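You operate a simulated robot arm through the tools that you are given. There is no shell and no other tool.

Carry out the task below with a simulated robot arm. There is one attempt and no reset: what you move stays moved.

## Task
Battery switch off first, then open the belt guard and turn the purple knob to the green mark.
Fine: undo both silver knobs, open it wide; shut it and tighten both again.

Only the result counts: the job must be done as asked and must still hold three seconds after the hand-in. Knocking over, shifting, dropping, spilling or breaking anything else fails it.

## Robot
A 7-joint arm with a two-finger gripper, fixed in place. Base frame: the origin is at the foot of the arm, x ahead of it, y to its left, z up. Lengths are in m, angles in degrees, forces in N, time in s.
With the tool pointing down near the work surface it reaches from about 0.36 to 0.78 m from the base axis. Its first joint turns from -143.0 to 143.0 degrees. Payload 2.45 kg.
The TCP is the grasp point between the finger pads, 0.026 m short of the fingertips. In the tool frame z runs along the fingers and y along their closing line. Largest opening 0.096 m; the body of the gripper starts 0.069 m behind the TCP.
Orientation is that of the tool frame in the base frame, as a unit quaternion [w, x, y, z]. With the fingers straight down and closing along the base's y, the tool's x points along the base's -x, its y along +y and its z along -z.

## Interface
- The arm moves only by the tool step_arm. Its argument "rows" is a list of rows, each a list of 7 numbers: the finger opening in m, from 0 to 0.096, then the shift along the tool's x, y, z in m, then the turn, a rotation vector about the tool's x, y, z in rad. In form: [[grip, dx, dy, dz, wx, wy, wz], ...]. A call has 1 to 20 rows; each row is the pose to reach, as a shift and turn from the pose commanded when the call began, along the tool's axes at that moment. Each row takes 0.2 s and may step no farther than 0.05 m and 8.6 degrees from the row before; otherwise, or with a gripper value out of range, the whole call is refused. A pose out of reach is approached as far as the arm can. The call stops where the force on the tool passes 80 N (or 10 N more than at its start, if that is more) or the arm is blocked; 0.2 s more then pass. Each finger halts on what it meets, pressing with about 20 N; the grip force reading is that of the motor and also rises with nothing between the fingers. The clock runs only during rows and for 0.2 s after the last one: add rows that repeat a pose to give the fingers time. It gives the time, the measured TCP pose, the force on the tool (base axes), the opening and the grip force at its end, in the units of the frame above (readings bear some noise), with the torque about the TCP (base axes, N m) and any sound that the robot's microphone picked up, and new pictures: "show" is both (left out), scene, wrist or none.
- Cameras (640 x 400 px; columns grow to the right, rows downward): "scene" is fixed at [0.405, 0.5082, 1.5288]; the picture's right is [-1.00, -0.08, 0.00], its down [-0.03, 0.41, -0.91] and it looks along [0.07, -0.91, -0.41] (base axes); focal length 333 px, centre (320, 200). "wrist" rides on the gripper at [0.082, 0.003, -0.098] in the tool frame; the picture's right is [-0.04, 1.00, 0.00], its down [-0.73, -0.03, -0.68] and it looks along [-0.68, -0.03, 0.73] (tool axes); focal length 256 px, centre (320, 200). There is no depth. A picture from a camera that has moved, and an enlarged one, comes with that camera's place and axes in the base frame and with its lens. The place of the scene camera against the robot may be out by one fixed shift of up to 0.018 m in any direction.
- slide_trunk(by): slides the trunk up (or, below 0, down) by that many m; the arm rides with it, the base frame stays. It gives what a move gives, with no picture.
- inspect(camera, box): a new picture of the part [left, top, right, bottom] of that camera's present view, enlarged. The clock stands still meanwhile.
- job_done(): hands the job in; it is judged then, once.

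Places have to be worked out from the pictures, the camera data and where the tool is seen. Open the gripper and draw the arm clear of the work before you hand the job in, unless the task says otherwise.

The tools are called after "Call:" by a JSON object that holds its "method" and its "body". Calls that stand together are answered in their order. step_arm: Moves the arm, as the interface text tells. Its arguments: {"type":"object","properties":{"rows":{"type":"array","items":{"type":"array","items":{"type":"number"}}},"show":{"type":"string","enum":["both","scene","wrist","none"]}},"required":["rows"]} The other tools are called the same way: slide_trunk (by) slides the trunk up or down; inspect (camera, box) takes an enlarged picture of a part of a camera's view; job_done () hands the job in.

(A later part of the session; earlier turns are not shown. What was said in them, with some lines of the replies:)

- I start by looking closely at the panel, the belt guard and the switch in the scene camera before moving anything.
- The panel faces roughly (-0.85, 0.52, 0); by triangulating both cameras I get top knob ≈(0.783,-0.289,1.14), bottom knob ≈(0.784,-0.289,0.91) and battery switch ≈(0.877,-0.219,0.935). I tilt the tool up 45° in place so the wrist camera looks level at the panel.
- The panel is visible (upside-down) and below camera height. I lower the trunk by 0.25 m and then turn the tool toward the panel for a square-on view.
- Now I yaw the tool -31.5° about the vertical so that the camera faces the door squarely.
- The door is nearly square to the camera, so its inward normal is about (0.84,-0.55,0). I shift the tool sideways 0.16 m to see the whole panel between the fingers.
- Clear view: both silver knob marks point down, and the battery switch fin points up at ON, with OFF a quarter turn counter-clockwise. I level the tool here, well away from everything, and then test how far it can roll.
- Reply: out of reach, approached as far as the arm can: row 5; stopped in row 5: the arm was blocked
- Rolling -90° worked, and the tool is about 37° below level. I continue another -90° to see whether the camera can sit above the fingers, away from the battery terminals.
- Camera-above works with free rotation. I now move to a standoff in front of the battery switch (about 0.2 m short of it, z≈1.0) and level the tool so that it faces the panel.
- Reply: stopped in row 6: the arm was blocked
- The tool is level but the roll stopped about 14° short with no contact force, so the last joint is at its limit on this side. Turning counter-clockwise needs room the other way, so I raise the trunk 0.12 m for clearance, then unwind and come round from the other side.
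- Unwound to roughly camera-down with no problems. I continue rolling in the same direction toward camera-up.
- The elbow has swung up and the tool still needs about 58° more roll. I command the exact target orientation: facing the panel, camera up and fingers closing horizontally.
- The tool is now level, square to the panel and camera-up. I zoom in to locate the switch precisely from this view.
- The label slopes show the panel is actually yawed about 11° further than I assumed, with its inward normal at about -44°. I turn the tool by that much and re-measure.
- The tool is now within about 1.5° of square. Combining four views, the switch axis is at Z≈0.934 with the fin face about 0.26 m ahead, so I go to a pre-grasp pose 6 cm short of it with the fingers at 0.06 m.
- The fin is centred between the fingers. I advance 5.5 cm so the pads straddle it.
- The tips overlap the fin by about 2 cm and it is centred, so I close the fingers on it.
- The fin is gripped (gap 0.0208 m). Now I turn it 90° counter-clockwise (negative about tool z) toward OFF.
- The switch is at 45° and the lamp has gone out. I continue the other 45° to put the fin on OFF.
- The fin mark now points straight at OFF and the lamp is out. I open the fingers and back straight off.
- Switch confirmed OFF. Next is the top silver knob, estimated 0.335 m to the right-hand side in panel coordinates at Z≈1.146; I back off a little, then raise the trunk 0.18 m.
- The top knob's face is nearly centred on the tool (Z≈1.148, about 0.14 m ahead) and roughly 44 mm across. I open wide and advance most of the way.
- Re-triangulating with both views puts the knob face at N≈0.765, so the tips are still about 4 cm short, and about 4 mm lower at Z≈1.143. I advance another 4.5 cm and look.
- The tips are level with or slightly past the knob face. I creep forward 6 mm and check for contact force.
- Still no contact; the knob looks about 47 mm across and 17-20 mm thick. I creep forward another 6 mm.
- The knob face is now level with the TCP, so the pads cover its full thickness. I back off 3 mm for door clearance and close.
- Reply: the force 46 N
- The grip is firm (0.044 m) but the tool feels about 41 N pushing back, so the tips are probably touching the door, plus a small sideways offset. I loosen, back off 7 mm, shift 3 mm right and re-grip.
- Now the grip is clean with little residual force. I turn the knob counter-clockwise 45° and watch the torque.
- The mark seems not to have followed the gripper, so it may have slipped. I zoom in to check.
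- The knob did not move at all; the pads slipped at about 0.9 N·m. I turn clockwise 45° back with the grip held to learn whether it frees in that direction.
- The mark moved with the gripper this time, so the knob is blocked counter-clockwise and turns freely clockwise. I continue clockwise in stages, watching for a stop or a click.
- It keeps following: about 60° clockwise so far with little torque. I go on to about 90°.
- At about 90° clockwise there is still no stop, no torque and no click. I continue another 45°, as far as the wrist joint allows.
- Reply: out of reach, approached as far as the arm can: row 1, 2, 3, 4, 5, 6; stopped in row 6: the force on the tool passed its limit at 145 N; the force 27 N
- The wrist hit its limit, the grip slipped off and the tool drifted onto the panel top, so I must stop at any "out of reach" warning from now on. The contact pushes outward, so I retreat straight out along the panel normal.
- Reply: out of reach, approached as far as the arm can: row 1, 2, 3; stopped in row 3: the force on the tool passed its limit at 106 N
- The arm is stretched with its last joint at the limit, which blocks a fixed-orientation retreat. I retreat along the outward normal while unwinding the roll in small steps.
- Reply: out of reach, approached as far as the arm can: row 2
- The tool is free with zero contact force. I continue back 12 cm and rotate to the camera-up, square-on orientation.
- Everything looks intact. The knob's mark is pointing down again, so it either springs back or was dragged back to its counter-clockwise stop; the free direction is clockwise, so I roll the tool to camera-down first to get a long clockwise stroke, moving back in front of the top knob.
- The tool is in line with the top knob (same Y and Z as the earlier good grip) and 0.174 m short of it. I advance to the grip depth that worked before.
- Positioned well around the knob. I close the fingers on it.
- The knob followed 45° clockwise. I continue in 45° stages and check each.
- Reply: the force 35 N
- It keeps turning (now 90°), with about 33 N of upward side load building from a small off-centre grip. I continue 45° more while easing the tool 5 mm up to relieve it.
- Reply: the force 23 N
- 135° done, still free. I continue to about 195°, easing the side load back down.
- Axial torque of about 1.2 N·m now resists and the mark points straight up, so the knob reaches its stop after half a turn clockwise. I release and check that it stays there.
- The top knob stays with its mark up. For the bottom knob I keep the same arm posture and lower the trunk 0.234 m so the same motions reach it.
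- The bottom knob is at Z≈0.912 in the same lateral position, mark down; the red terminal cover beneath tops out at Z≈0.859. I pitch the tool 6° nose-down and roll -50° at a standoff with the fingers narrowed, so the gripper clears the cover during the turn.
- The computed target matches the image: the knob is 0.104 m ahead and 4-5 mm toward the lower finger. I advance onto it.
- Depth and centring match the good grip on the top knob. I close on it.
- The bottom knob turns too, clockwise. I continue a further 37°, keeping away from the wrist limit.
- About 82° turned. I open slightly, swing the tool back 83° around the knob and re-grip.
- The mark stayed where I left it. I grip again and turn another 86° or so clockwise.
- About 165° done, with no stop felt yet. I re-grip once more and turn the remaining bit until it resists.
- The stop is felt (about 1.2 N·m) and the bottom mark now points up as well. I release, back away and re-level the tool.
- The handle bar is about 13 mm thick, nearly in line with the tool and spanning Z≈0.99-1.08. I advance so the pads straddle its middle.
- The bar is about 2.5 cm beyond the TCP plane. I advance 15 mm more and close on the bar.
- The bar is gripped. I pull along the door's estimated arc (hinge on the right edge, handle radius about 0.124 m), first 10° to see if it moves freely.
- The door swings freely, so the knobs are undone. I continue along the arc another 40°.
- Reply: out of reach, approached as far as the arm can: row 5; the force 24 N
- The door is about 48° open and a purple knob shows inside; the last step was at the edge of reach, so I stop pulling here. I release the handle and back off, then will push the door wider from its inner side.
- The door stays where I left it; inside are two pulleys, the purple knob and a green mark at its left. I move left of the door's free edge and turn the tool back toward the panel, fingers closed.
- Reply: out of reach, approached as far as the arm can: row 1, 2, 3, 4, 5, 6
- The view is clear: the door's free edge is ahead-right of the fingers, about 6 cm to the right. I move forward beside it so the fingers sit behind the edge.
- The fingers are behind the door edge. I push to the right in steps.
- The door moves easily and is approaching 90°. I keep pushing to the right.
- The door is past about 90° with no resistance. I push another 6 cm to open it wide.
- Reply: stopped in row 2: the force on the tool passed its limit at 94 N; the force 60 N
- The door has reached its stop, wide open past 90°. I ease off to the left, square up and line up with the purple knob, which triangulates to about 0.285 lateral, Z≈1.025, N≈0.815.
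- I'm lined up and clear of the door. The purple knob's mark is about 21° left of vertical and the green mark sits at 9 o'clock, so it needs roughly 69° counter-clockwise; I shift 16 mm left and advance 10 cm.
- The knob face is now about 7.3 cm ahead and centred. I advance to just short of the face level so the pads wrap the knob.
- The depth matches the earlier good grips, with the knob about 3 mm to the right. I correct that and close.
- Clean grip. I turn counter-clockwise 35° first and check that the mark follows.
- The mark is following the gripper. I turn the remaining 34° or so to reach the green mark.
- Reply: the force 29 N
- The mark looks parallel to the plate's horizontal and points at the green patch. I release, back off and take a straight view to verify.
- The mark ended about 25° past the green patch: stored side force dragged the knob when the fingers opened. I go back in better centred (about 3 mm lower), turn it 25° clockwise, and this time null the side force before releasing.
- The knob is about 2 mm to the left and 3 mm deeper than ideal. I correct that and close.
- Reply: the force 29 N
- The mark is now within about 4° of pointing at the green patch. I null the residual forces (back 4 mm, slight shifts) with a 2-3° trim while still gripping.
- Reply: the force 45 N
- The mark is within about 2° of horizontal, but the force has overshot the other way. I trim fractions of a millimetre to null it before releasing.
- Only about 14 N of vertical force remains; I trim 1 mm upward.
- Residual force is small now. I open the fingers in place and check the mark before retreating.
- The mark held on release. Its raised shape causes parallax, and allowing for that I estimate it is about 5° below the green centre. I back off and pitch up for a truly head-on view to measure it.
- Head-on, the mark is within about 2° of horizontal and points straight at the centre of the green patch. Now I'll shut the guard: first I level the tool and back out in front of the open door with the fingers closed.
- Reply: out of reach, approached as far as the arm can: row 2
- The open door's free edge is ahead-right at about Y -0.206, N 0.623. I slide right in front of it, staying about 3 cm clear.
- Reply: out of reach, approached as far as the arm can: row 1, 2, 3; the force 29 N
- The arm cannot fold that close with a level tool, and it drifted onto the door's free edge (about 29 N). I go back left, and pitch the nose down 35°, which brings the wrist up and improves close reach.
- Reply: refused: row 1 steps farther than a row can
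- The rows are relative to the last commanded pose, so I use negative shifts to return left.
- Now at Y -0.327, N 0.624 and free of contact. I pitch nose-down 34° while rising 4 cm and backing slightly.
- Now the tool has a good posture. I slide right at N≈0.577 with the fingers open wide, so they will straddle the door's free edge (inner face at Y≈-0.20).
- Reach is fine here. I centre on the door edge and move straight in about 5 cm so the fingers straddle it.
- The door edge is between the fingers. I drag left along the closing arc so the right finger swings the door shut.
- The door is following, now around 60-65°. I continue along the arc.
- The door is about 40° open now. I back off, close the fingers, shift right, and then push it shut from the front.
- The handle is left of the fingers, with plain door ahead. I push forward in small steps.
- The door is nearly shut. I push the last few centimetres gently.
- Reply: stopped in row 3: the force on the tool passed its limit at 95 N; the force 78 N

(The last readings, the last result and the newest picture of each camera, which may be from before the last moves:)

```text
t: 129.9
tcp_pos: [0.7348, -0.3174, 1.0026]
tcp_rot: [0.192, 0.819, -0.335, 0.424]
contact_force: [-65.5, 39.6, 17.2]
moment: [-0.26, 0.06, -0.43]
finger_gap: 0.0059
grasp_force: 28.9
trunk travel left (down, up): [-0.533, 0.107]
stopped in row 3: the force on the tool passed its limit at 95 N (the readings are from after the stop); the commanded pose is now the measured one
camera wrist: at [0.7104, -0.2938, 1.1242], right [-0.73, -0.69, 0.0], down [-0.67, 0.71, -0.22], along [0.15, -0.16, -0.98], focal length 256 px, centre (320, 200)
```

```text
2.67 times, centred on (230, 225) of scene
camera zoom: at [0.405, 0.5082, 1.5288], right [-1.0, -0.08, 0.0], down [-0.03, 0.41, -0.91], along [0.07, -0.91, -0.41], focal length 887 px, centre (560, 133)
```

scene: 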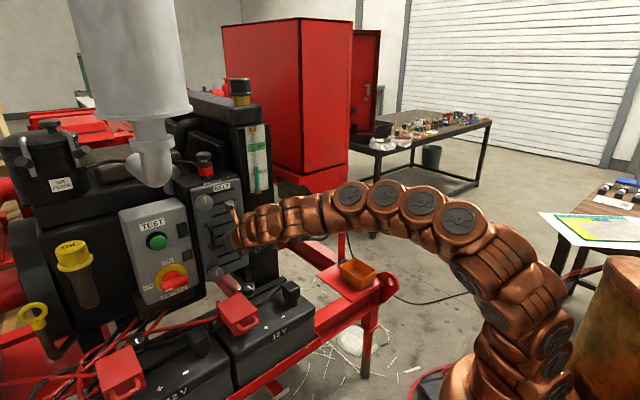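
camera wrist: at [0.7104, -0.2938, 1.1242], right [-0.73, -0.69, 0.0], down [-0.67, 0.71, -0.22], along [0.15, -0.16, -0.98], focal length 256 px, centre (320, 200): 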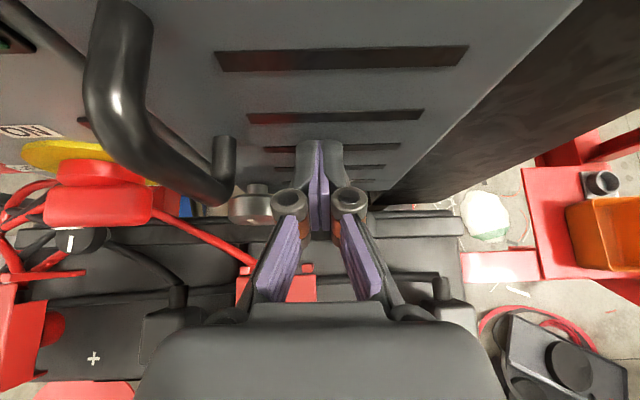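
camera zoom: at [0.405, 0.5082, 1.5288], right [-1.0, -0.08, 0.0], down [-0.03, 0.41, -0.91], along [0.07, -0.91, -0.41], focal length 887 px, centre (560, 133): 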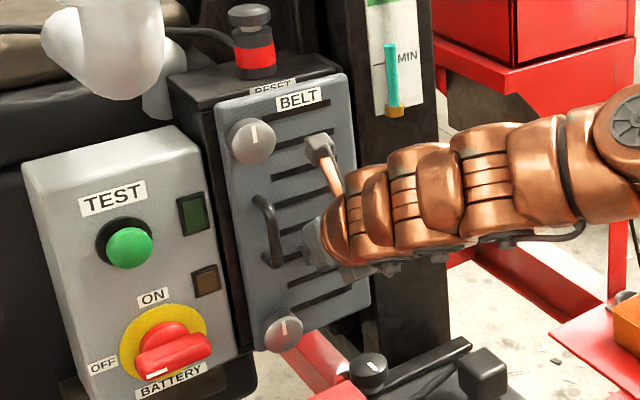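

The door is shut against its stop. I back straight off, re-level the tool and move up in front of the top knob.

Call:
{"method": "step_arm", "body": {"rows": [[0.0, -0.0169, 0, -0.0248, 0, 0, 0], [0.0, -0.0338, 0, -0.0496, 0, 0.05, 0], [0.03, -0.038, -0.013, -0.073, 0, 0.17, 0], [0.06, -0.042, -0.026, -0.097, 0, 0.29, 0], [0.085, -0.046, -0.039, -0.121, 0, 0.42, 0], [0.085, -0.0505, -0.051, -0.1448, 0, 0.54, 0], [0.085, -0.0505, -0.051, -0.1448, 0, 0.6, 0]], "show": "none"}}

Call:
{"method": "slide_trunk", "body": {"by": 0.105}}

Call:
{"method": "step_arm", "body": {"rows": [[0.085, 0, 0, 0, 0, 0, 0]], "show": "both"}}

Call:
{"method": "inspect", "body": {"camera": "scene", "box": [170, 150, 290, 300]}}

```text
t: 131.5
tcp_pos: [0.6705, -0.1817, 1.037]
tcp_rot: [0.282, 0.659, -0.263, 0.646]
contact_force: [-0.4, -0.5, 0.1]
moment: [0.03, 0.02, 0.01]
finger_gap: 0.0847
grasp_force: 0.1
trunk travel left (down, up): [-0.533, 0.107]
```

```text
t: 132.9
tcp_pos: [0.6716, -0.1819, 1.1401]
tcp_rot: [0.282, 0.659, -0.264, 0.645]
contact_force: [0.0, -0.9, -0.2]
moment: [0.0, 0.0, 0.01]
finger_gap: 0.0849
grasp_force: 0.0
trunk travel left (down, up): [-0.638, 0.002]
```

```text
t: 133.3
tcp_pos: [0.6712, -0.1823, 1.1411]
tcp_rot: [0.283, 0.659, -0.263, 0.645]
contact_force: [0.0, -0.7, -0.7]
moment: [0.02, -0.07, 0.01]
finger_gap: 0.0847
grasp_force: 0.1
trunk travel left (down, up): [-0.638, 0.002]
camera wrist: at [0.6027, -0.1133, 1.2235], right [-0.71, -0.7, -0.01], down [-0.48, 0.49, -0.73], along [0.52, -0.52, -0.68], focal length 256 px, centre (320, 200)
```

scene: 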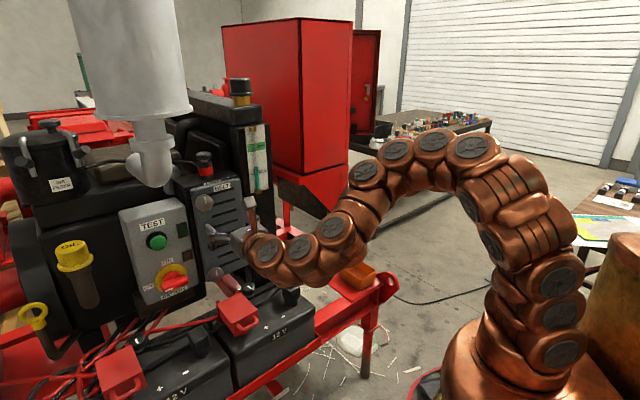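
wrist: 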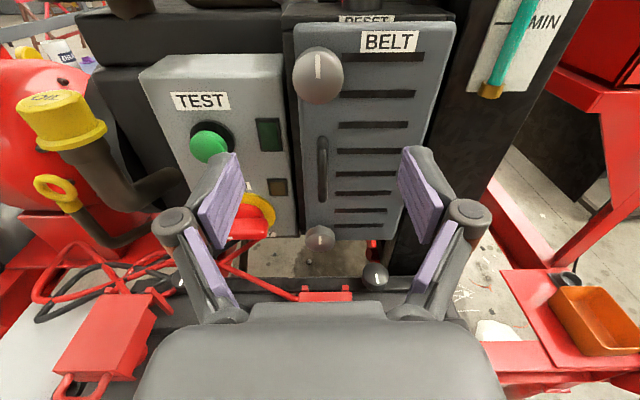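

```text
2.67 times, centred on (230, 225) of scene
camera zoom: at [0.405, 0.5082, 1.5288], right [-1.0, -0.08, 0.0], down [-0.03, 0.41, -0.91], along [0.07, -0.91, -0.41], focal length 887 px, centre (560, 133)
```

zoom: 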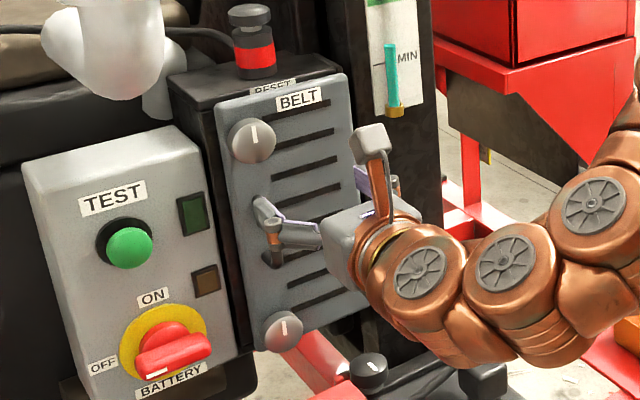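

The guard stays closed with both marks up. I advance onto the top knob at the known grip pose.

Call:
{"method": "step_arm", "body": {"rows": [[0.085, 0.003, -0.001, 0.04, 0.01, 0, 0], [0.085, 0.006, -0.001, 0.08, 0.02, 0, 0], [0.085, 0.006, -0.001, 0.115, 0.02, 0, 0], [0.085, 0.006, -0.001, 0.137, 0.02, 0, 0]], "show": "wrist"}}

Call:
{"method": "inspect", "body": {"camera": "wrist", "box": [210, 80, 430, 250]}}

```text
t: 134.3
tcp_pos: [0.7702, -0.2794, 1.1451]
tcp_rot: [0.276, 0.662, -0.257, 0.648]
contact_force: [0.4, 0.8, -0.7]
moment: [-0.02, -0.02, 0.0]
finger_gap: 0.085
grasp_force: 0.0
trunk travel left (down, up): [-0.638, 0.002]
camera wrist: at [0.6989, -0.2122, 1.2274], right [-0.7, -0.72, -0.01], down [-0.49, 0.48, -0.73], along [0.53, -0.5, -0.69], focal length 256 px, centre (320, 200)
```

wrist: 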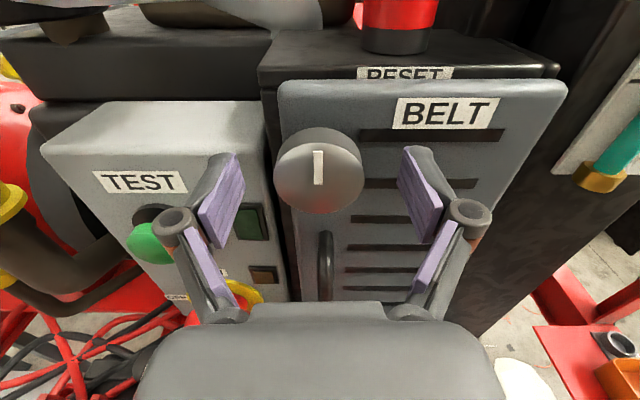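

```text
2.35 times, centred on (320, 165) of wrist
camera zoom: at [0.6989, -0.2122, 1.2274], right [-0.7, -0.72, -0.01], down [-0.49, 0.48, -0.73], along [0.53, -0.5, -0.69], focal length 602 px, centre (320, 282)
```

zoom: 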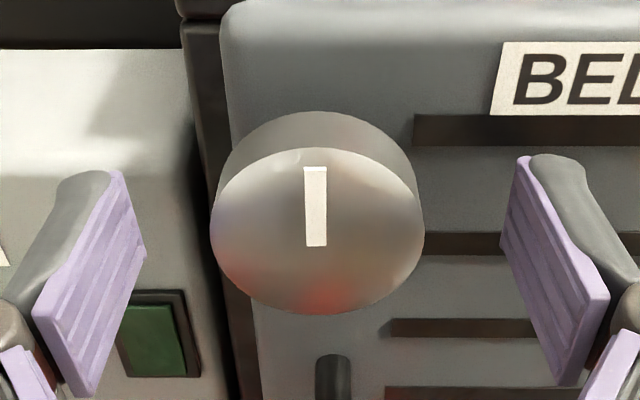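

Well positioned. I grip and turn counter-clockwise 45° to begin tightening.

Call:
{"method": "step_arm", "body": {"rows": [[0.0, 0, 0, 0, 0, 0, 0], [0.0, 0, 0, 0, 0, 0, 0], [0.0, 0, 0, 0, 0, 0, 0], [0.0, 0, 0, 0, 0, 0, 0], [0.0, 0, 0, 0, 0, 0, 0], [0.0, 0, 0, 0, 0, 0, -0.131], [0.0, 0, 0, 0, 0, 0, -0.262], [0.0, 0, 0, 0, 0, 0, -0.393], [0.0, 0, 0, 0, 0, 0, -0.524], [0.0, 0, 0, 0, 0, 0, -0.654], [0.0, 0, 0, 0, 0, 0, -0.785]], "show": "wrist"}}

```text
t: 136.7
tcp_pos: [0.769, -0.28, 1.1454]
tcp_rot: [0.503, 0.71, 0.016, 0.493]
contact_force: [-7.2, -2.9, -5.3]
moment: [0.26, 0.27, -0.8]
finger_gap: 0.0437
grasp_force: 45.0
trunk travel left (down, up): [-0.638, 0.002]
camera wrist: at [0.7382, -0.1706, 1.2047], right [-0.49, -0.51, 0.7], down [-0.85, 0.11, -0.52], along [0.19, -0.85, -0.49], focal length 256 px, centre (320, 200)
```

wrist: 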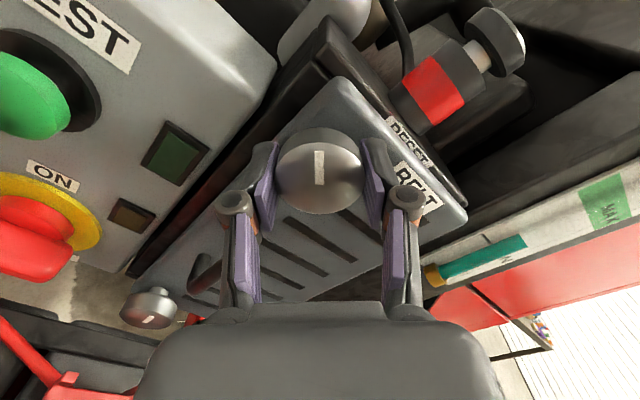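

The knob follows counter-clockwise. I continue another 90° in this grip.

Call:
{"method": "step_arm", "body": {"rows": [[0.0, 0, 0, 0, 0, 0, -0.131], [0.0, 0, 0, 0, 0, 0, -0.262], [0.0, 0, 0, 0, 0, 0, -0.393], [0.0, 0, 0, 0, 0, 0, -0.524], [0.0, 0, 0, 0, 0, 0, -0.654], [0.0, 0, 0, 0, 0, 0, -0.785], [0.0, 0, 0, 0, 0, 0, -0.916], [0.0, 0, 0, 0, 0, 0, -1.047], [0.0, 0, 0, 0, 0, 0, -1.178], [0.0, 0, 0, 0, 0, 0, -1.309], [0.0, 0, 0, 0, 0, 0, -1.44], [0.0, 0, 0, 0, 0, 0, -1.571]], "show": "wrist"}}

```text
t: 139.3
tcp_pos: [0.7686, -0.2789, 1.1479]
tcp_rot: [0.705, 0.489, 0.513, -0.006]
contact_force: [-1.4, -19.5, 17.7]
moment: [0.05, 0.02, 0.7]
finger_gap: 0.0438
grasp_force: 45.2
trunk travel left (down, up): [-0.638, 0.002]
camera wrist: at [0.7385, -0.1692, 1.0911], right [0.49, 0.5, 0.71], down [-0.85, 0.1, 0.52], along [0.19, -0.86, 0.47], focal length 256 px, centre (320, 200)
```

wrist: 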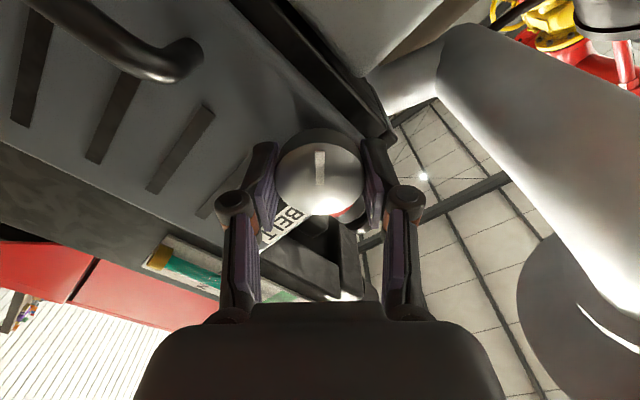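

135° done and the mark is still following. I turn the last 45° plus a little extra to press against the tight stop.

Call:
{"method": "step_arm", "body": {"rows": [[0.0, 0, 0, 0, 0, 0, -0.131], [0.0, 0, 0, 0, 0, 0, -0.262], [0.0, 0, 0, 0, 0, 0, -0.393], [0.0, 0, 0, 0, 0, 0, -0.524], [0.0, 0, 0, 0, 0, 0, -0.654], [0.0, 0, 0, 0, 0, 0, -0.785], [0.0, 0, 0, 0, 0, 0, -0.9], [0.0, 0, 0, 0, 0, 0, -0.98]], "show": "wrist"}}

```text
t: 141.1
tcp_pos: [0.7678, -0.2772, 1.145]
tcp_rot: [0.616, 0.192, 0.685, -0.337]
contact_force: [-7.2, -4.6, 6.6]
moment: [0.64, -0.65, -0.47]
finger_gap: 0.0438
grasp_force: 44.5
trunk travel left (down, up): [-0.638, 0.002]
camera wrist: at [0.6858, -0.2201, 1.0655], right [0.68, 0.71, -0.19], down [-0.38, 0.57, 0.73], along [0.62, -0.43, 0.66], focal length 256 px, centre (320, 200)
```

wrist: 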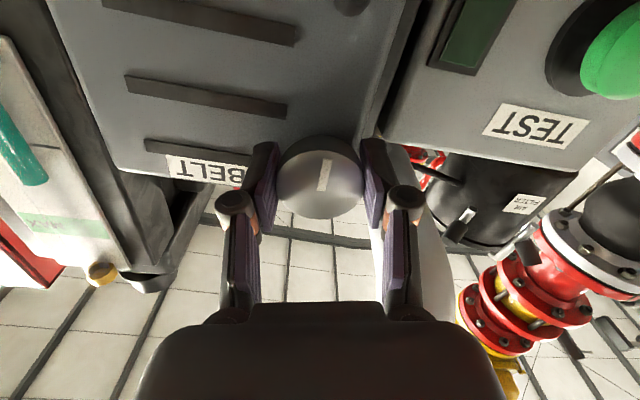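

The stop is felt (0.9 N·m counter-clockwise) and the pads have slipped, so the top knob is tight again. I release and back off to check.

Call:
{"method": "step_arm", "body": {"rows": [[0.085, 0, 0, 0, 0, 0, 0], [0.085, 0, 0, 0, 0, 0, 0], [0.085, 0, 0, 0, 0, 0, 0], [0.085, 0, 0, -0.04, 0, 0, 0], [0.085, 0, 0, -0.08, 0, 0, 0], [0.085, 0, 0, -0.12, 0, 0, 0], [0.085, 0, 0, -0.14, 0, 0, 0]], "show": "wrist"}}

Call:
{"method": "inspect", "body": {"camera": "scene", "box": [170, 170, 270, 300]}}

```text
t: 142.7
tcp_pos: [0.6679, -0.1804, 1.1501]
tcp_rot: [0.619, 0.191, 0.684, -0.337]
contact_force: [1.6, -0.7, -0.9]
moment: [-0.01, -0.01, -0.02]
finger_gap: 0.0851
grasp_force: 0.1
trunk travel left (down, up): [-0.638, 0.002]
camera wrist: at [0.5857, -0.1224, 1.0698], right [0.68, 0.71, -0.18], down [-0.39, 0.57, 0.73], along [0.62, -0.43, 0.66], focal length 256 px, centre (320, 200)
```

wrist: 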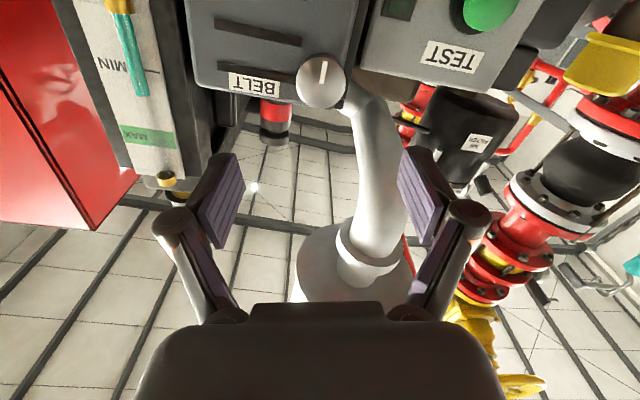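

```text
3.08 times, centred on (220, 235) of scene
camera zoom: at [0.405, 0.5082, 1.5288], right [-1.0, -0.08, 0.0], down [-0.03, 0.41, -0.91], along [0.07, -0.91, -0.41], focal length 1023 px, centre (628, 92)
```

zoom: 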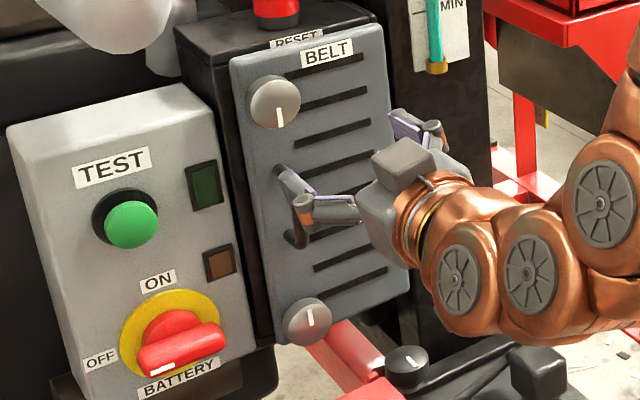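

The top knob's mark is down again, the original tight position. I roll the tool back round to camera-up plus about 30°, ready for the bottom knob.

Call:
{"method": "step_arm", "body": {"rows": [[0.085, 0, 0, 0, 0, 0, 0.145], [0.085, 0, 0, 0, 0, 0, 0.29], [0.085, 0, 0, 0, 0, 0, 0.435], [0.085, 0, 0, 0, 0, 0, 0.58], [0.085, 0, 0, 0, 0, 0, 0.725], [0.085, 0, 0, 0, 0, 0, 0.87], [0.085, 0, 0, 0, 0, 0, 1.015], [0.085, 0, 0, 0, 0, 0, 1.16], [0.085, 0, 0, 0, 0, 0, 1.305], [0.085, 0, 0, 0, 0, 0, 1.45], [0.085, 0, 0, 0, 0, 0, 1.595], [0.085, 0, 0, 0, 0, 0, 1.74], [0.085, 0, 0, 0, 0, 0, 1.885], [0.085, 0, 0, 0, 0, 0, 2.03], [0.085, 0, 0, 0, 0, 0, 2.175], [0.085, 0, 0, 0, 0, 0, 2.32], [0.085, 0, 0, 0, 0, 0, 2.465], [0.085, 0, 0, 0, 0, 0, 2.61], [0.085, 0, 0, 0, 0, 0, 2.755], [0.085, 0, 0, 0, 0, 0, 2.9]], "show": "none"}}

Call:
{"method": "step_arm", "body": {"rows": [[0.062, 0, 0, 0, 0, 0, 0.14], [0.062, 0, 0, 0, 0, 0, 0.28], [0.062, 0, 0, 0, 0, 0, 0.42]], "show": "wrist"}}

```text
t: 146.9
tcp_pos: [0.67, -0.1792, 1.1468]
tcp_rot: [0.408, 0.702, -0.106, 0.574]
contact_force: [-0.6, 0.2, 0.6]
moment: [-0.05, -0.03, 0.02]
finger_gap: 0.0851
grasp_force: 0.1
trunk travel left (down, up): [-0.638, 0.002]
```

```text
t: 147.7
tcp_pos: [0.6682, -0.1794, 1.1461]
tcp_rot: [0.28, 0.663, -0.253, 0.646]
contact_force: [-0.2, 0.7, 0.4]
moment: [-0.03, -0.03, -0.01]
finger_gap: 0.0621
grasp_force: 0.0
trunk travel left (down, up): [-0.638, 0.002]
camera wrist: at [0.5991, -0.1121, 1.2293], right [-0.7, -0.72, 0.01], down [-0.49, 0.47, -0.73], along [0.52, -0.51, -0.69], focal length 256 px, centre (320, 200)
```

wrist: 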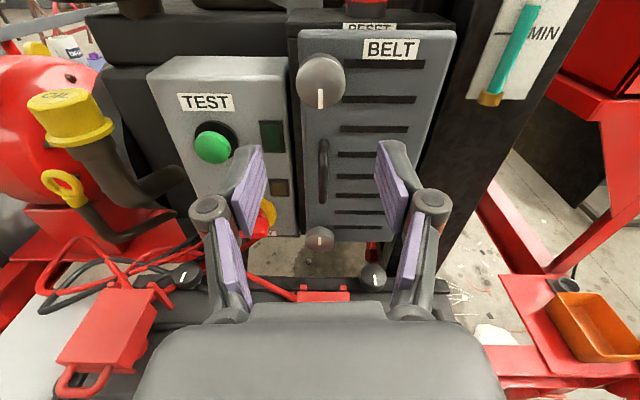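

Top mark down and bottom mark up confirmed. I lower the trunk to the bottom knob, then pitch 6° nose-down and roll +29°.

Call:
{"method": "slide_trunk", "body": {"by": -0.225}}

Call:
{"method": "step_arm", "body": {"rows": [[0.062, 0.005, 0, 0.02, 0, -0.05, 0], [0.062, 0.007, 0, 0.04, 0, -0.1, 0]], "show": "none"}}

Call:
{"method": "step_arm", "body": {"rows": [[0.062, 0, 0, 0, 0, 0, 0.13], [0.062, 0, 0, 0, 0, 0, 0.26], [0.062, 0, 0, 0, 0, 0, 0.39], [0.062, 0, 0, 0, 0, 0, 0.5]], "show": "wrist"}}

```text
t: 150.1
tcp_pos: [0.6683, -0.1799, 0.9225]
tcp_rot: [0.28, 0.664, -0.252, 0.646]
contact_force: [-0.7, -0.1, -1.1]
moment: [-0.05, 0.0, -0.01]
finger_gap: 0.0618
grasp_force: 0.0
trunk travel left (down, up): [-0.413, 0.227]
```

```text
t: 150.7
tcp_pos: [0.6979, -0.208, 0.9283]
tcp_rot: [0.268, 0.695, -0.265, 0.613]
contact_force: [0.9, 0.7, 0.6]
moment: [0.0, 0.01, -0.03]
finger_gap: 0.062
grasp_force: 0.1
trunk travel left (down, up): [-0.413, 0.227]
```

```text
t: 151.7
tcp_pos: [0.6973, -0.2078, 0.9293]
tcp_rot: [0.107, 0.608, -0.43, 0.659]
contact_force: [-0.5, 0.1, 0.2]
moment: [-0.04, 0.02, 0.03]
finger_gap: 0.0621
grasp_force: 0.1
trunk travel left (down, up): [-0.413, 0.227]
camera wrist: at [0.6061, -0.1733, 1.0103], right [-0.65, -0.59, -0.47], down [-0.29, 0.77, -0.57], along [0.7, -0.24, -0.67], focal length 256 px, centre (320, 200)
```

wrist: 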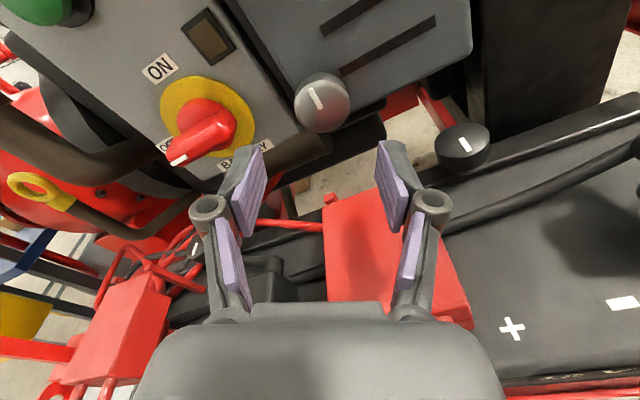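

The bottom knob is ahead, 0.10 m away. I advance to the grip pose that worked before.

Call:
{"method": "step_arm", "body": {"rows": [[0.062, -0.002, 0.001, 0.04, 0, 0, 0], [0.062, -0.004, 0.002, 0.075, 0, 0, 0], [0.062, -0.0045, 0.002, 0.09, 0, 0, 0], [0.062, -0.0045, 0.002, 0.1, 0, 0, 0]], "show": "wrist"}}

```text
t: 152.7
tcp_pos: [0.7702, -0.2765, 0.9126]
tcp_rot: [0.109, 0.608, -0.429, 0.659]
contact_force: [-0.1, -0.3, 0.1]
moment: [0.01, 0.02, 0.01]
finger_gap: 0.062
grasp_force: 0.0
trunk travel left (down, up): [-0.413, 0.227]
camera wrist: at [0.678, -0.2423, 0.995], right [-0.65, -0.59, -0.47], down [-0.29, 0.77, -0.57], along [0.7, -0.24, -0.67], focal length 256 px, centre (320, 200)
```

wrist: 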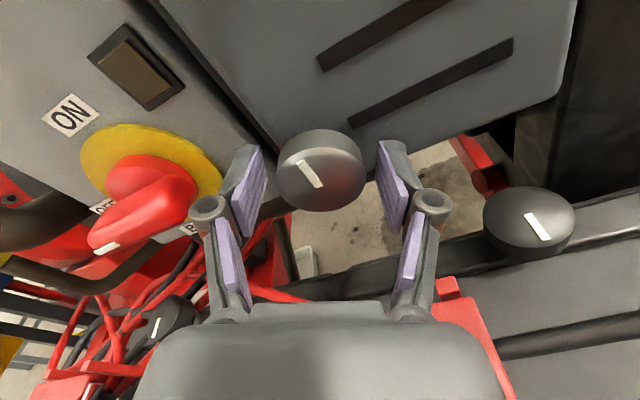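

Positioned around the knob. I grip and turn counter-clockwise about 82°.

Call:
{"method": "step_arm", "body": {"rows": [[0.0, 0, 0, 0, 0, 0, 0], [0.0, 0, 0, 0, 0, 0, 0], [0.0, 0, 0, 0, 0, 0, 0], [0.0, 0, 0, 0, 0, 0, 0], [0.0, 0, 0, 0, 0, 0, -0.13], [0.0, 0, 0, 0, 0, 0, -0.26], [0.0, 0, 0, 0, 0, 0, -0.39], [0.0, 0, 0, 0, 0, 0, -0.52], [0.0, 0, 0, 0, 0, 0, -0.65], [0.0, 0, 0, 0, 0, 0, -0.78], [0.0, 0, 0, 0, 0, 0, -0.91], [0.0, 0, 0, 0, 0, 0, -1.04], [0.0, 0, 0, 0, 0, 0, -1.17], [0.0, 0, 0, 0, 0, 0, -1.3], [0.0, 0, 0, 0, 0, 0, -1.43]], "show": "wrist"}}

```text
t: 155.9
tcp_pos: [0.7671, -0.2774, 0.9144]
tcp_rot: [0.514, 0.74, 0.074, 0.427]
contact_force: [-12.7, -9.2, 0.4]
moment: [-0.48, -0.45, -0.94]
finger_gap: 0.0441
grasp_force: 44.9
trunk travel left (down, up): [-0.413, 0.227]
camera wrist: at [0.7474, -0.1666, 0.9717], right [-0.35, -0.48, 0.8], down [-0.93, 0.08, -0.36], along [0.1, -0.87, -0.48], focal length 256 px, centre (320, 200)
```

wrist: 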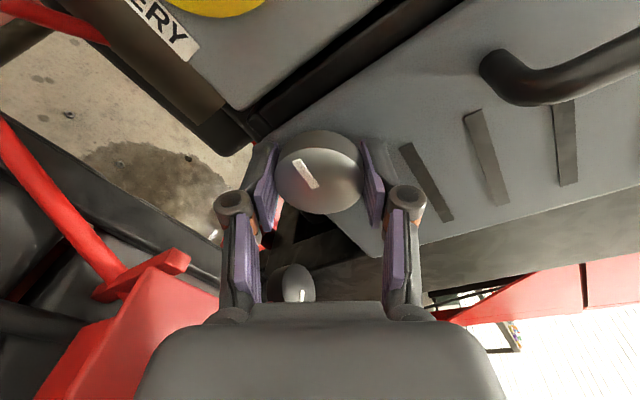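

The mark followed about 82°. I open, swing back around the knob and re-grip for the second stroke.

Call:
{"method": "step_arm", "body": {"rows": [[0.062, 0, 0, 0, 0, 0, 0], [0.062, 0, 0, 0, 0, 0, 0], [0.062, 0, 0, 0, 0, 0, 0], [0.062, 0, 0, 0, 0, 0, 0.13], [0.062, 0, 0, 0, 0, 0, 0.26], [0.062, 0, 0, 0, 0, 0, 0.39], [0.062, 0, 0, 0, 0, 0, 0.52], [0.062, 0, 0, 0, 0, 0, 0.65], [0.062, 0, 0, 0, 0, 0, 0.78], [0.062, 0, 0, 0, 0, 0, 0.91], [0.062, 0, 0, 0, 0, 0, 1.04], [0.062, 0, 0, 0, 0, 0, 1.17], [0.062, 0, 0, 0, 0, 0, 1.3], [0.062, 0, 0, 0, 0, 0, 1.43]], "show": "wrist"}}

Call:
{"method": "step_arm", "body": {"rows": [[0.0, 0, 0, 0, 0, 0, 0], [0.0, 0, 0, 0, 0, 0, 0], [0.0, 0, 0, 0, 0, 0, 0], [0.0, 0, 0, 0, 0, 0, 0], [0.0, 0, 0, 0, 0, 0, -0.13], [0.0, 0, 0, 0, 0, 0, -0.26], [0.0, 0, 0, 0, 0, 0, -0.39], [0.0, 0, 0, 0, 0, 0, -0.52], [0.0, 0, 0, 0, 0, 0, -0.65], [0.0, 0, 0, 0, 0, 0, -0.78], [0.0, 0, 0, 0, 0, 0, -0.91], [0.0, 0, 0, 0, 0, 0, -1.04], [0.0, 0, 0, 0, 0, 0, -1.17], [0.0, 0, 0, 0, 0, 0, -1.3], [0.0, 0, 0, 0, 0, 0, -1.43]], "show": "wrist"}}

```text
t: 158.9
tcp_pos: [0.7679, -0.2766, 0.9123]
tcp_rot: [0.107, 0.608, -0.43, 0.659]
contact_force: [0.0, 0.4, -0.4]
moment: [-0.03, 0.03, 0.0]
finger_gap: 0.0617
grasp_force: 0.1
trunk travel left (down, up): [-0.413, 0.227]
camera wrist: at [0.6773, -0.242, 0.9951], right [-0.65, -0.59, -0.47], down [-0.29, 0.77, -0.57], along [0.7, -0.24, -0.67], focal length 256 px, centre (320, 200)
```

wrist: 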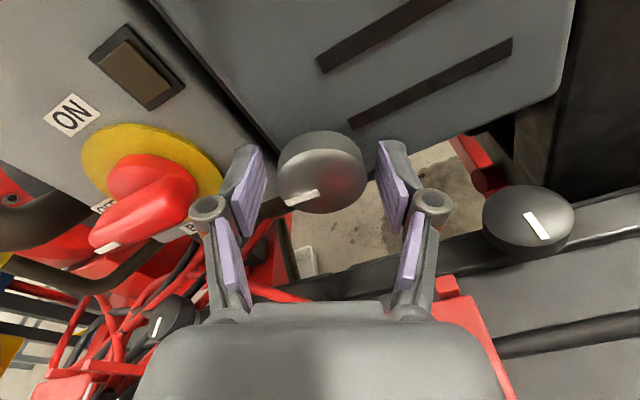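

```text
t: 162.1
tcp_pos: [0.7675, -0.2783, 0.9138]
tcp_rot: [0.514, 0.741, 0.075, 0.427]
contact_force: [-12.4, -4.4, -1.8]
moment: [-0.24, -0.35, -1.32]
finger_gap: 0.0438
grasp_force: 45.2
trunk travel left (down, up): [-0.413, 0.227]
camera wrist: at [0.7476, -0.1668, 0.9718], right [-0.35, -0.48, 0.8], down [-0.93, 0.08, -0.36], along [0.1, -0.87, -0.48], focal length 256 px, centre (320, 200)
```

wrist: 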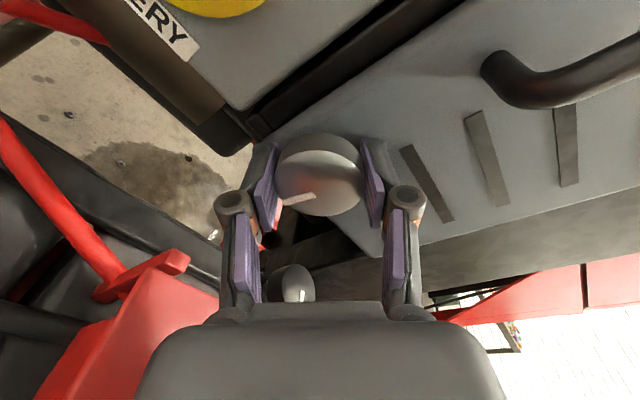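

About 164° done. One more re-grip for the last part, turning until it resists.

Call:
{"method": "step_arm", "body": {"rows": [[0.062, 0, 0, 0, 0, 0, 0], [0.062, 0, 0, 0, 0, 0, 0], [0.062, 0, 0, 0, 0, 0, 0], [0.062, 0, 0, 0, 0, 0, 0.13], [0.062, 0, 0, 0, 0, 0, 0.26], [0.062, 0, 0, 0, 0, 0, 0.39], [0.062, 0, 0, 0, 0, 0, 0.52], [0.062, 0, 0, 0, 0, 0, 0.65], [0.062, 0, 0, 0, 0, 0, 0.78], [0.0, 0, 0, 0, 0, 0, 0.78], [0.0, 0, 0, 0, 0, 0, 0.78], [0.0, 0, 0, 0, 0, 0, 0.78], [0.0, 0, 0, 0, 0, 0, 0.78], [0.0, 0, 0, 0, 0, 0, 0.65], [0.0, 0, 0, 0, 0, 0, 0.52], [0.0, 0, 0, 0, 0, 0, 0.39], [0.0, 0, 0, 0, 0, 0, 0.28]], "show": "wrist"}}

```text
t: 165.7
tcp_pos: [0.7681, -0.2782, 0.9141]
tcp_rot: [0.45, 0.743, -0.029, 0.494]
contact_force: [-7.0, -5.0, 2.8]
moment: [0.32, -0.71, -0.63]
finger_gap: 0.044
grasp_force: 45.5
trunk travel left (down, up): [-0.413, 0.227]
camera wrist: at [0.7385, -0.1792, 0.9881], right [-0.51, -0.61, 0.61], down [-0.84, 0.2, -0.5], along [0.19, -0.77, -0.61], focal length 256 px, centre (320, 200)
```

wrist: 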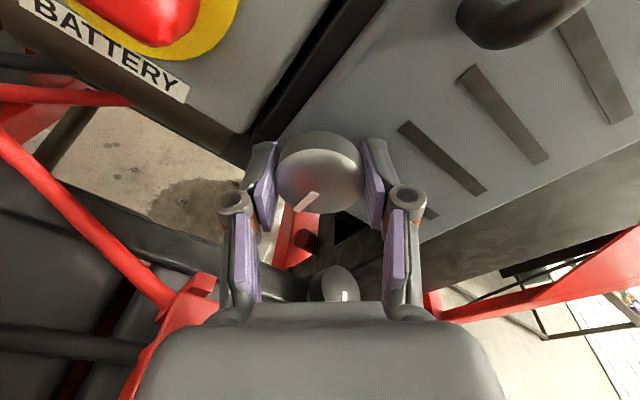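

It is resisting (about 0.7 N·m). I turn a further 14° to be sure it's hard on the stop, then release and back off.

Call:
{"method": "step_arm", "body": {"rows": [[0.0, 0, 0, 0, 0, 0, -0.13], [0.0, 0, 0, 0, 0, 0, -0.25]], "show": "none"}}

Call:
{"method": "step_arm", "body": {"rows": [[0.065, 0, 0, 0, 0, 0, 0], [0.065, 0, 0, 0, 0, 0, 0], [0.065, 0, 0, 0, 0, 0, 0], [0.065, 0, 0, -0.04, 0, 0, 0], [0.065, 0, 0, -0.08, 0, 0, 0], [0.065, 0, 0, -0.1, 0, 0, 0.13], [0.065, 0, 0, -0.12, 0, 0, 0.26], [0.065, 0, 0, -0.13, 0, 0, 0.39], [0.065, 0, 0, -0.13, 0, 0, 0.52], [0.065, 0, 0, -0.13, 0, 0, 0.65], [0.065, 0, 0, -0.13, 0, 0, 0.78], [0.065, 0, 0, -0.13, 0, 0, 0.87]], "show": "both"}}

Call:
{"method": "inspect", "body": {"camera": "wrist", "box": [220, 20, 420, 160]}}

Call:
{"method": "inspect", "body": {"camera": "scene", "box": [170, 170, 270, 300]}}

```text
t: 166.3
tcp_pos: [0.7685, -0.279, 0.9134]
tcp_rot: [0.508, 0.741, 0.064, 0.434]
contact_force: [-7.9, -7.7, 5.0]
moment: [0.32, -0.91, -0.54]
finger_gap: 0.0443
grasp_force: 44.5
trunk travel left (down, up): [-0.413, 0.227]
```

```text
t: 168.9
tcp_pos: [0.6758, -0.1855, 0.9274]
tcp_rot: [0.276, 0.699, -0.255, 0.608]
contact_force: [-0.8, -0.1, -0.3]
moment: [-0.02, 0.01, 0.02]
finger_gap: 0.0648
grasp_force: 0.1
trunk travel left (down, up): [-0.413, 0.227]
camera wrist: at [0.6152, -0.1223, 1.0187], right [-0.7, -0.72, 0.04], down [-0.56, 0.51, -0.66], along [0.45, -0.48, -0.75], focal length 256 px, centre (320, 200)
```

scene: 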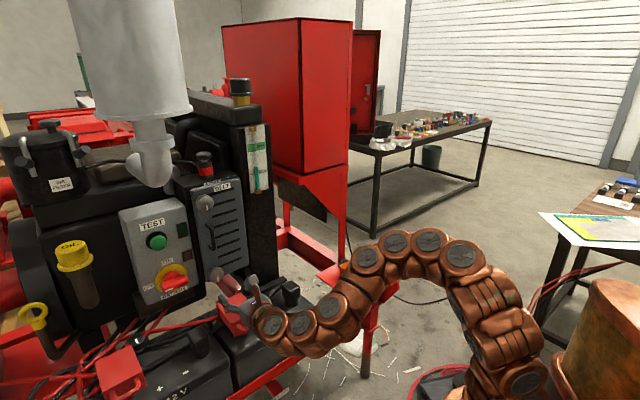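
wrist: 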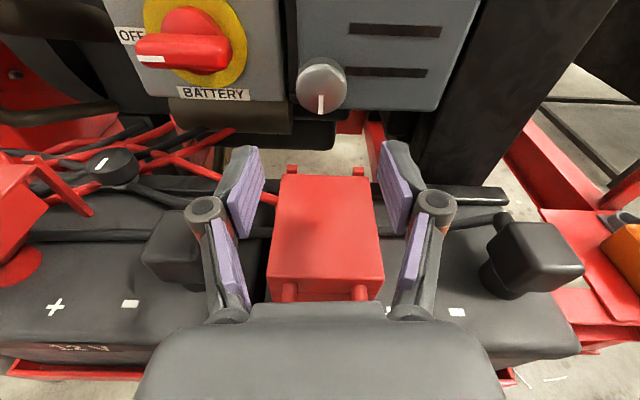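

```text
2.86 times, centred on (320, 90) of wrist
camera zoom: at [0.6152, -0.1223, 1.0187], right [-0.7, -0.72, 0.04], down [-0.56, 0.51, -0.66], along [0.45, -0.48, -0.75], focal length 731 px, centre (320, 514)
```

zoom: 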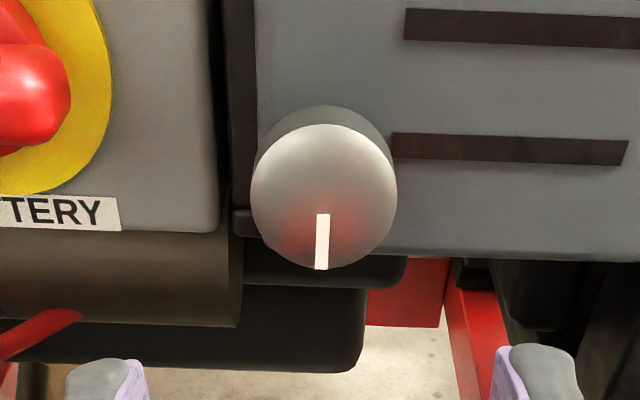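

```text
3.08 times, centred on (220, 235) of scene
camera zoom: at [0.405, 0.5082, 1.5288], right [-1.0, -0.08, 0.0], down [-0.03, 0.41, -0.91], along [0.07, -0.91, -0.41], focal length 1023 px, centre (628, 92)
```

zoom: 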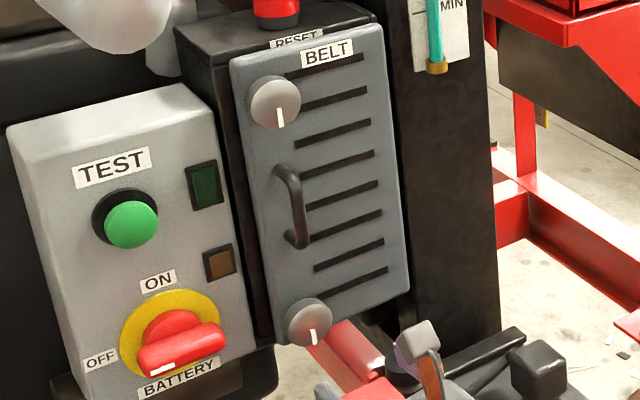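

Both marks are down, the guard is shut flush and the battery switch is on OFF. I open the gripper and draw the arm clear of the work.

Call:
{"method": "step_arm", "body": {"rows": [[0.09, 0.01, 0, -0.02, 0, 0, 0], [0.09, 0.03, 0, -0.04, 0, 0, 0], [0.09, 0.05, 0, -0.05, 0, 0, 0]], "show": "none"}}

Call:
{"method": "slide_trunk", "body": {"by": 0.2}}

Call:
{"method": "step_arm", "body": {"rows": [[0.09, 0.02, 0, -0.03, 0, -0.1, 0], [0.09, 0.04, 0, -0.06, 0, -0.22, 0], [0.09, 0.06, 0, -0.09, 0, -0.34, 0]], "show": "both"}}

Call:
{"method": "inspect", "body": {"camera": "scene", "box": [0, 60, 320, 320]}}

```text
t: 169.7
tcp_pos: [0.6462, -0.1518, 0.9821]
tcp_rot: [0.277, 0.699, -0.255, 0.608]
contact_force: [0.1, -1.0, 0.3]
moment: [-0.04, -0.03, 0.03]
finger_gap: 0.0901
grasp_force: 0.1
trunk travel left (down, up): [-0.413, 0.227]
```

```text
t: 171.8
tcp_pos: [0.6466, -0.1522, 1.1833]
tcp_rot: [0.277, 0.699, -0.255, 0.608]
contact_force: [0.2, -0.2, -0.6]
moment: [0.02, 0.0, 0.0]
finger_gap: 0.0901
grasp_force: 0.0
trunk travel left (down, up): [-0.613, 0.027]
```

```text
t: 172.7
tcp_pos: [0.5897, -0.0898, 1.2502]
tcp_rot: [0.228, 0.793, -0.297, 0.48]
contact_force: [1.0, 0.1, -0.7]
moment: [0.01, 0.01, 0.02]
finger_gap: 0.0902
grasp_force: 0.0
trunk travel left (down, up): [-0.613, 0.027]
camera wrist: at [0.5558, -0.0503, 1.3655], right [-0.71, -0.71, 0.04], down [-0.67, 0.65, -0.37], along [0.23, -0.29, -0.93], focal length 256 px, centre (320, 200)
```

scene: 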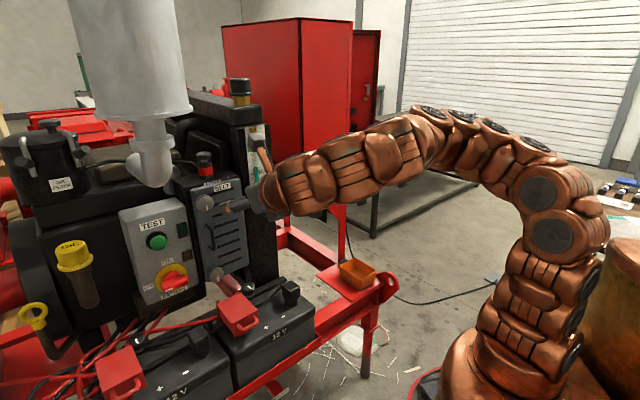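
wrist: 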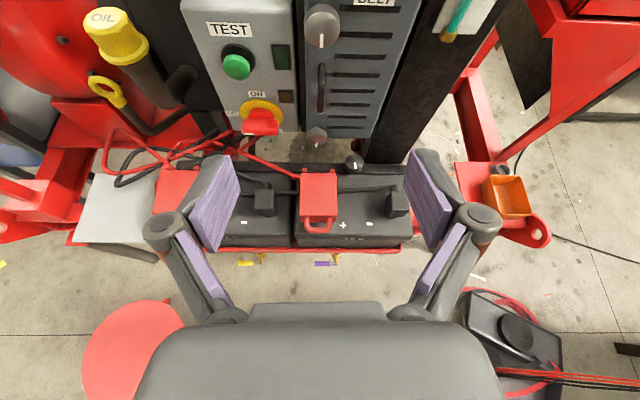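

```text
1.54 times, centred on (160, 190) of scene
camera zoom: at [0.405, 0.5082, 1.5288], right [-1.0, -0.08, 0.0], down [-0.03, 0.41, -0.91], along [0.07, -0.91, -0.41], focal length 512 px, centre (566, 215)
```

zoom: 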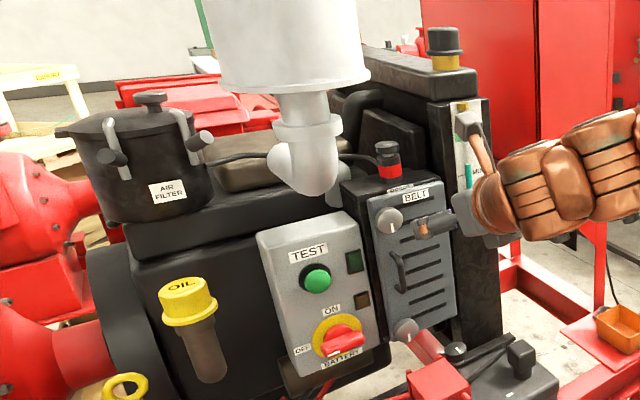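

The arm is clear with the gripper open. The battery is OFF, the guard is shut with both knobs tight, the purple knob was left pointing at the green mark, and nothing else looks moved, so I hand in the job.

Call:
{"method": "job_done", "body": {}}

```text
The job is handed in.
```

I handed the job in with every step done as asked; I haven't seen the judge's verdict.

- **Battery switch:** turned from ON to OFF first, before I touched the guard. Its lamp went out.
- **Silver knobs:** both undo clockwise, about half a turn to a stop. They are tightened back to their original position, marks pointing down and hard against the stop.
- **Belt guard:** opened until it reached its own stop, at least 90°. It is now shut flush again.
- **Purple knob:** set to the green mark, within about 2° in a head-on view. The first try overshot by about 25° as I let go, so I set it again.

**Bump to know about:** while I was working out which way the top knob turned, the wrist reached its limit. The gripper slipped off and hit something between the top of the switch panel and the exhaust, at about 145 N. A second bump of about 106 N followed as I backed off. I compared the later pictures with the first one and saw nothing shifted or damaged.

The arm is backed away from the engine with the gripper open.
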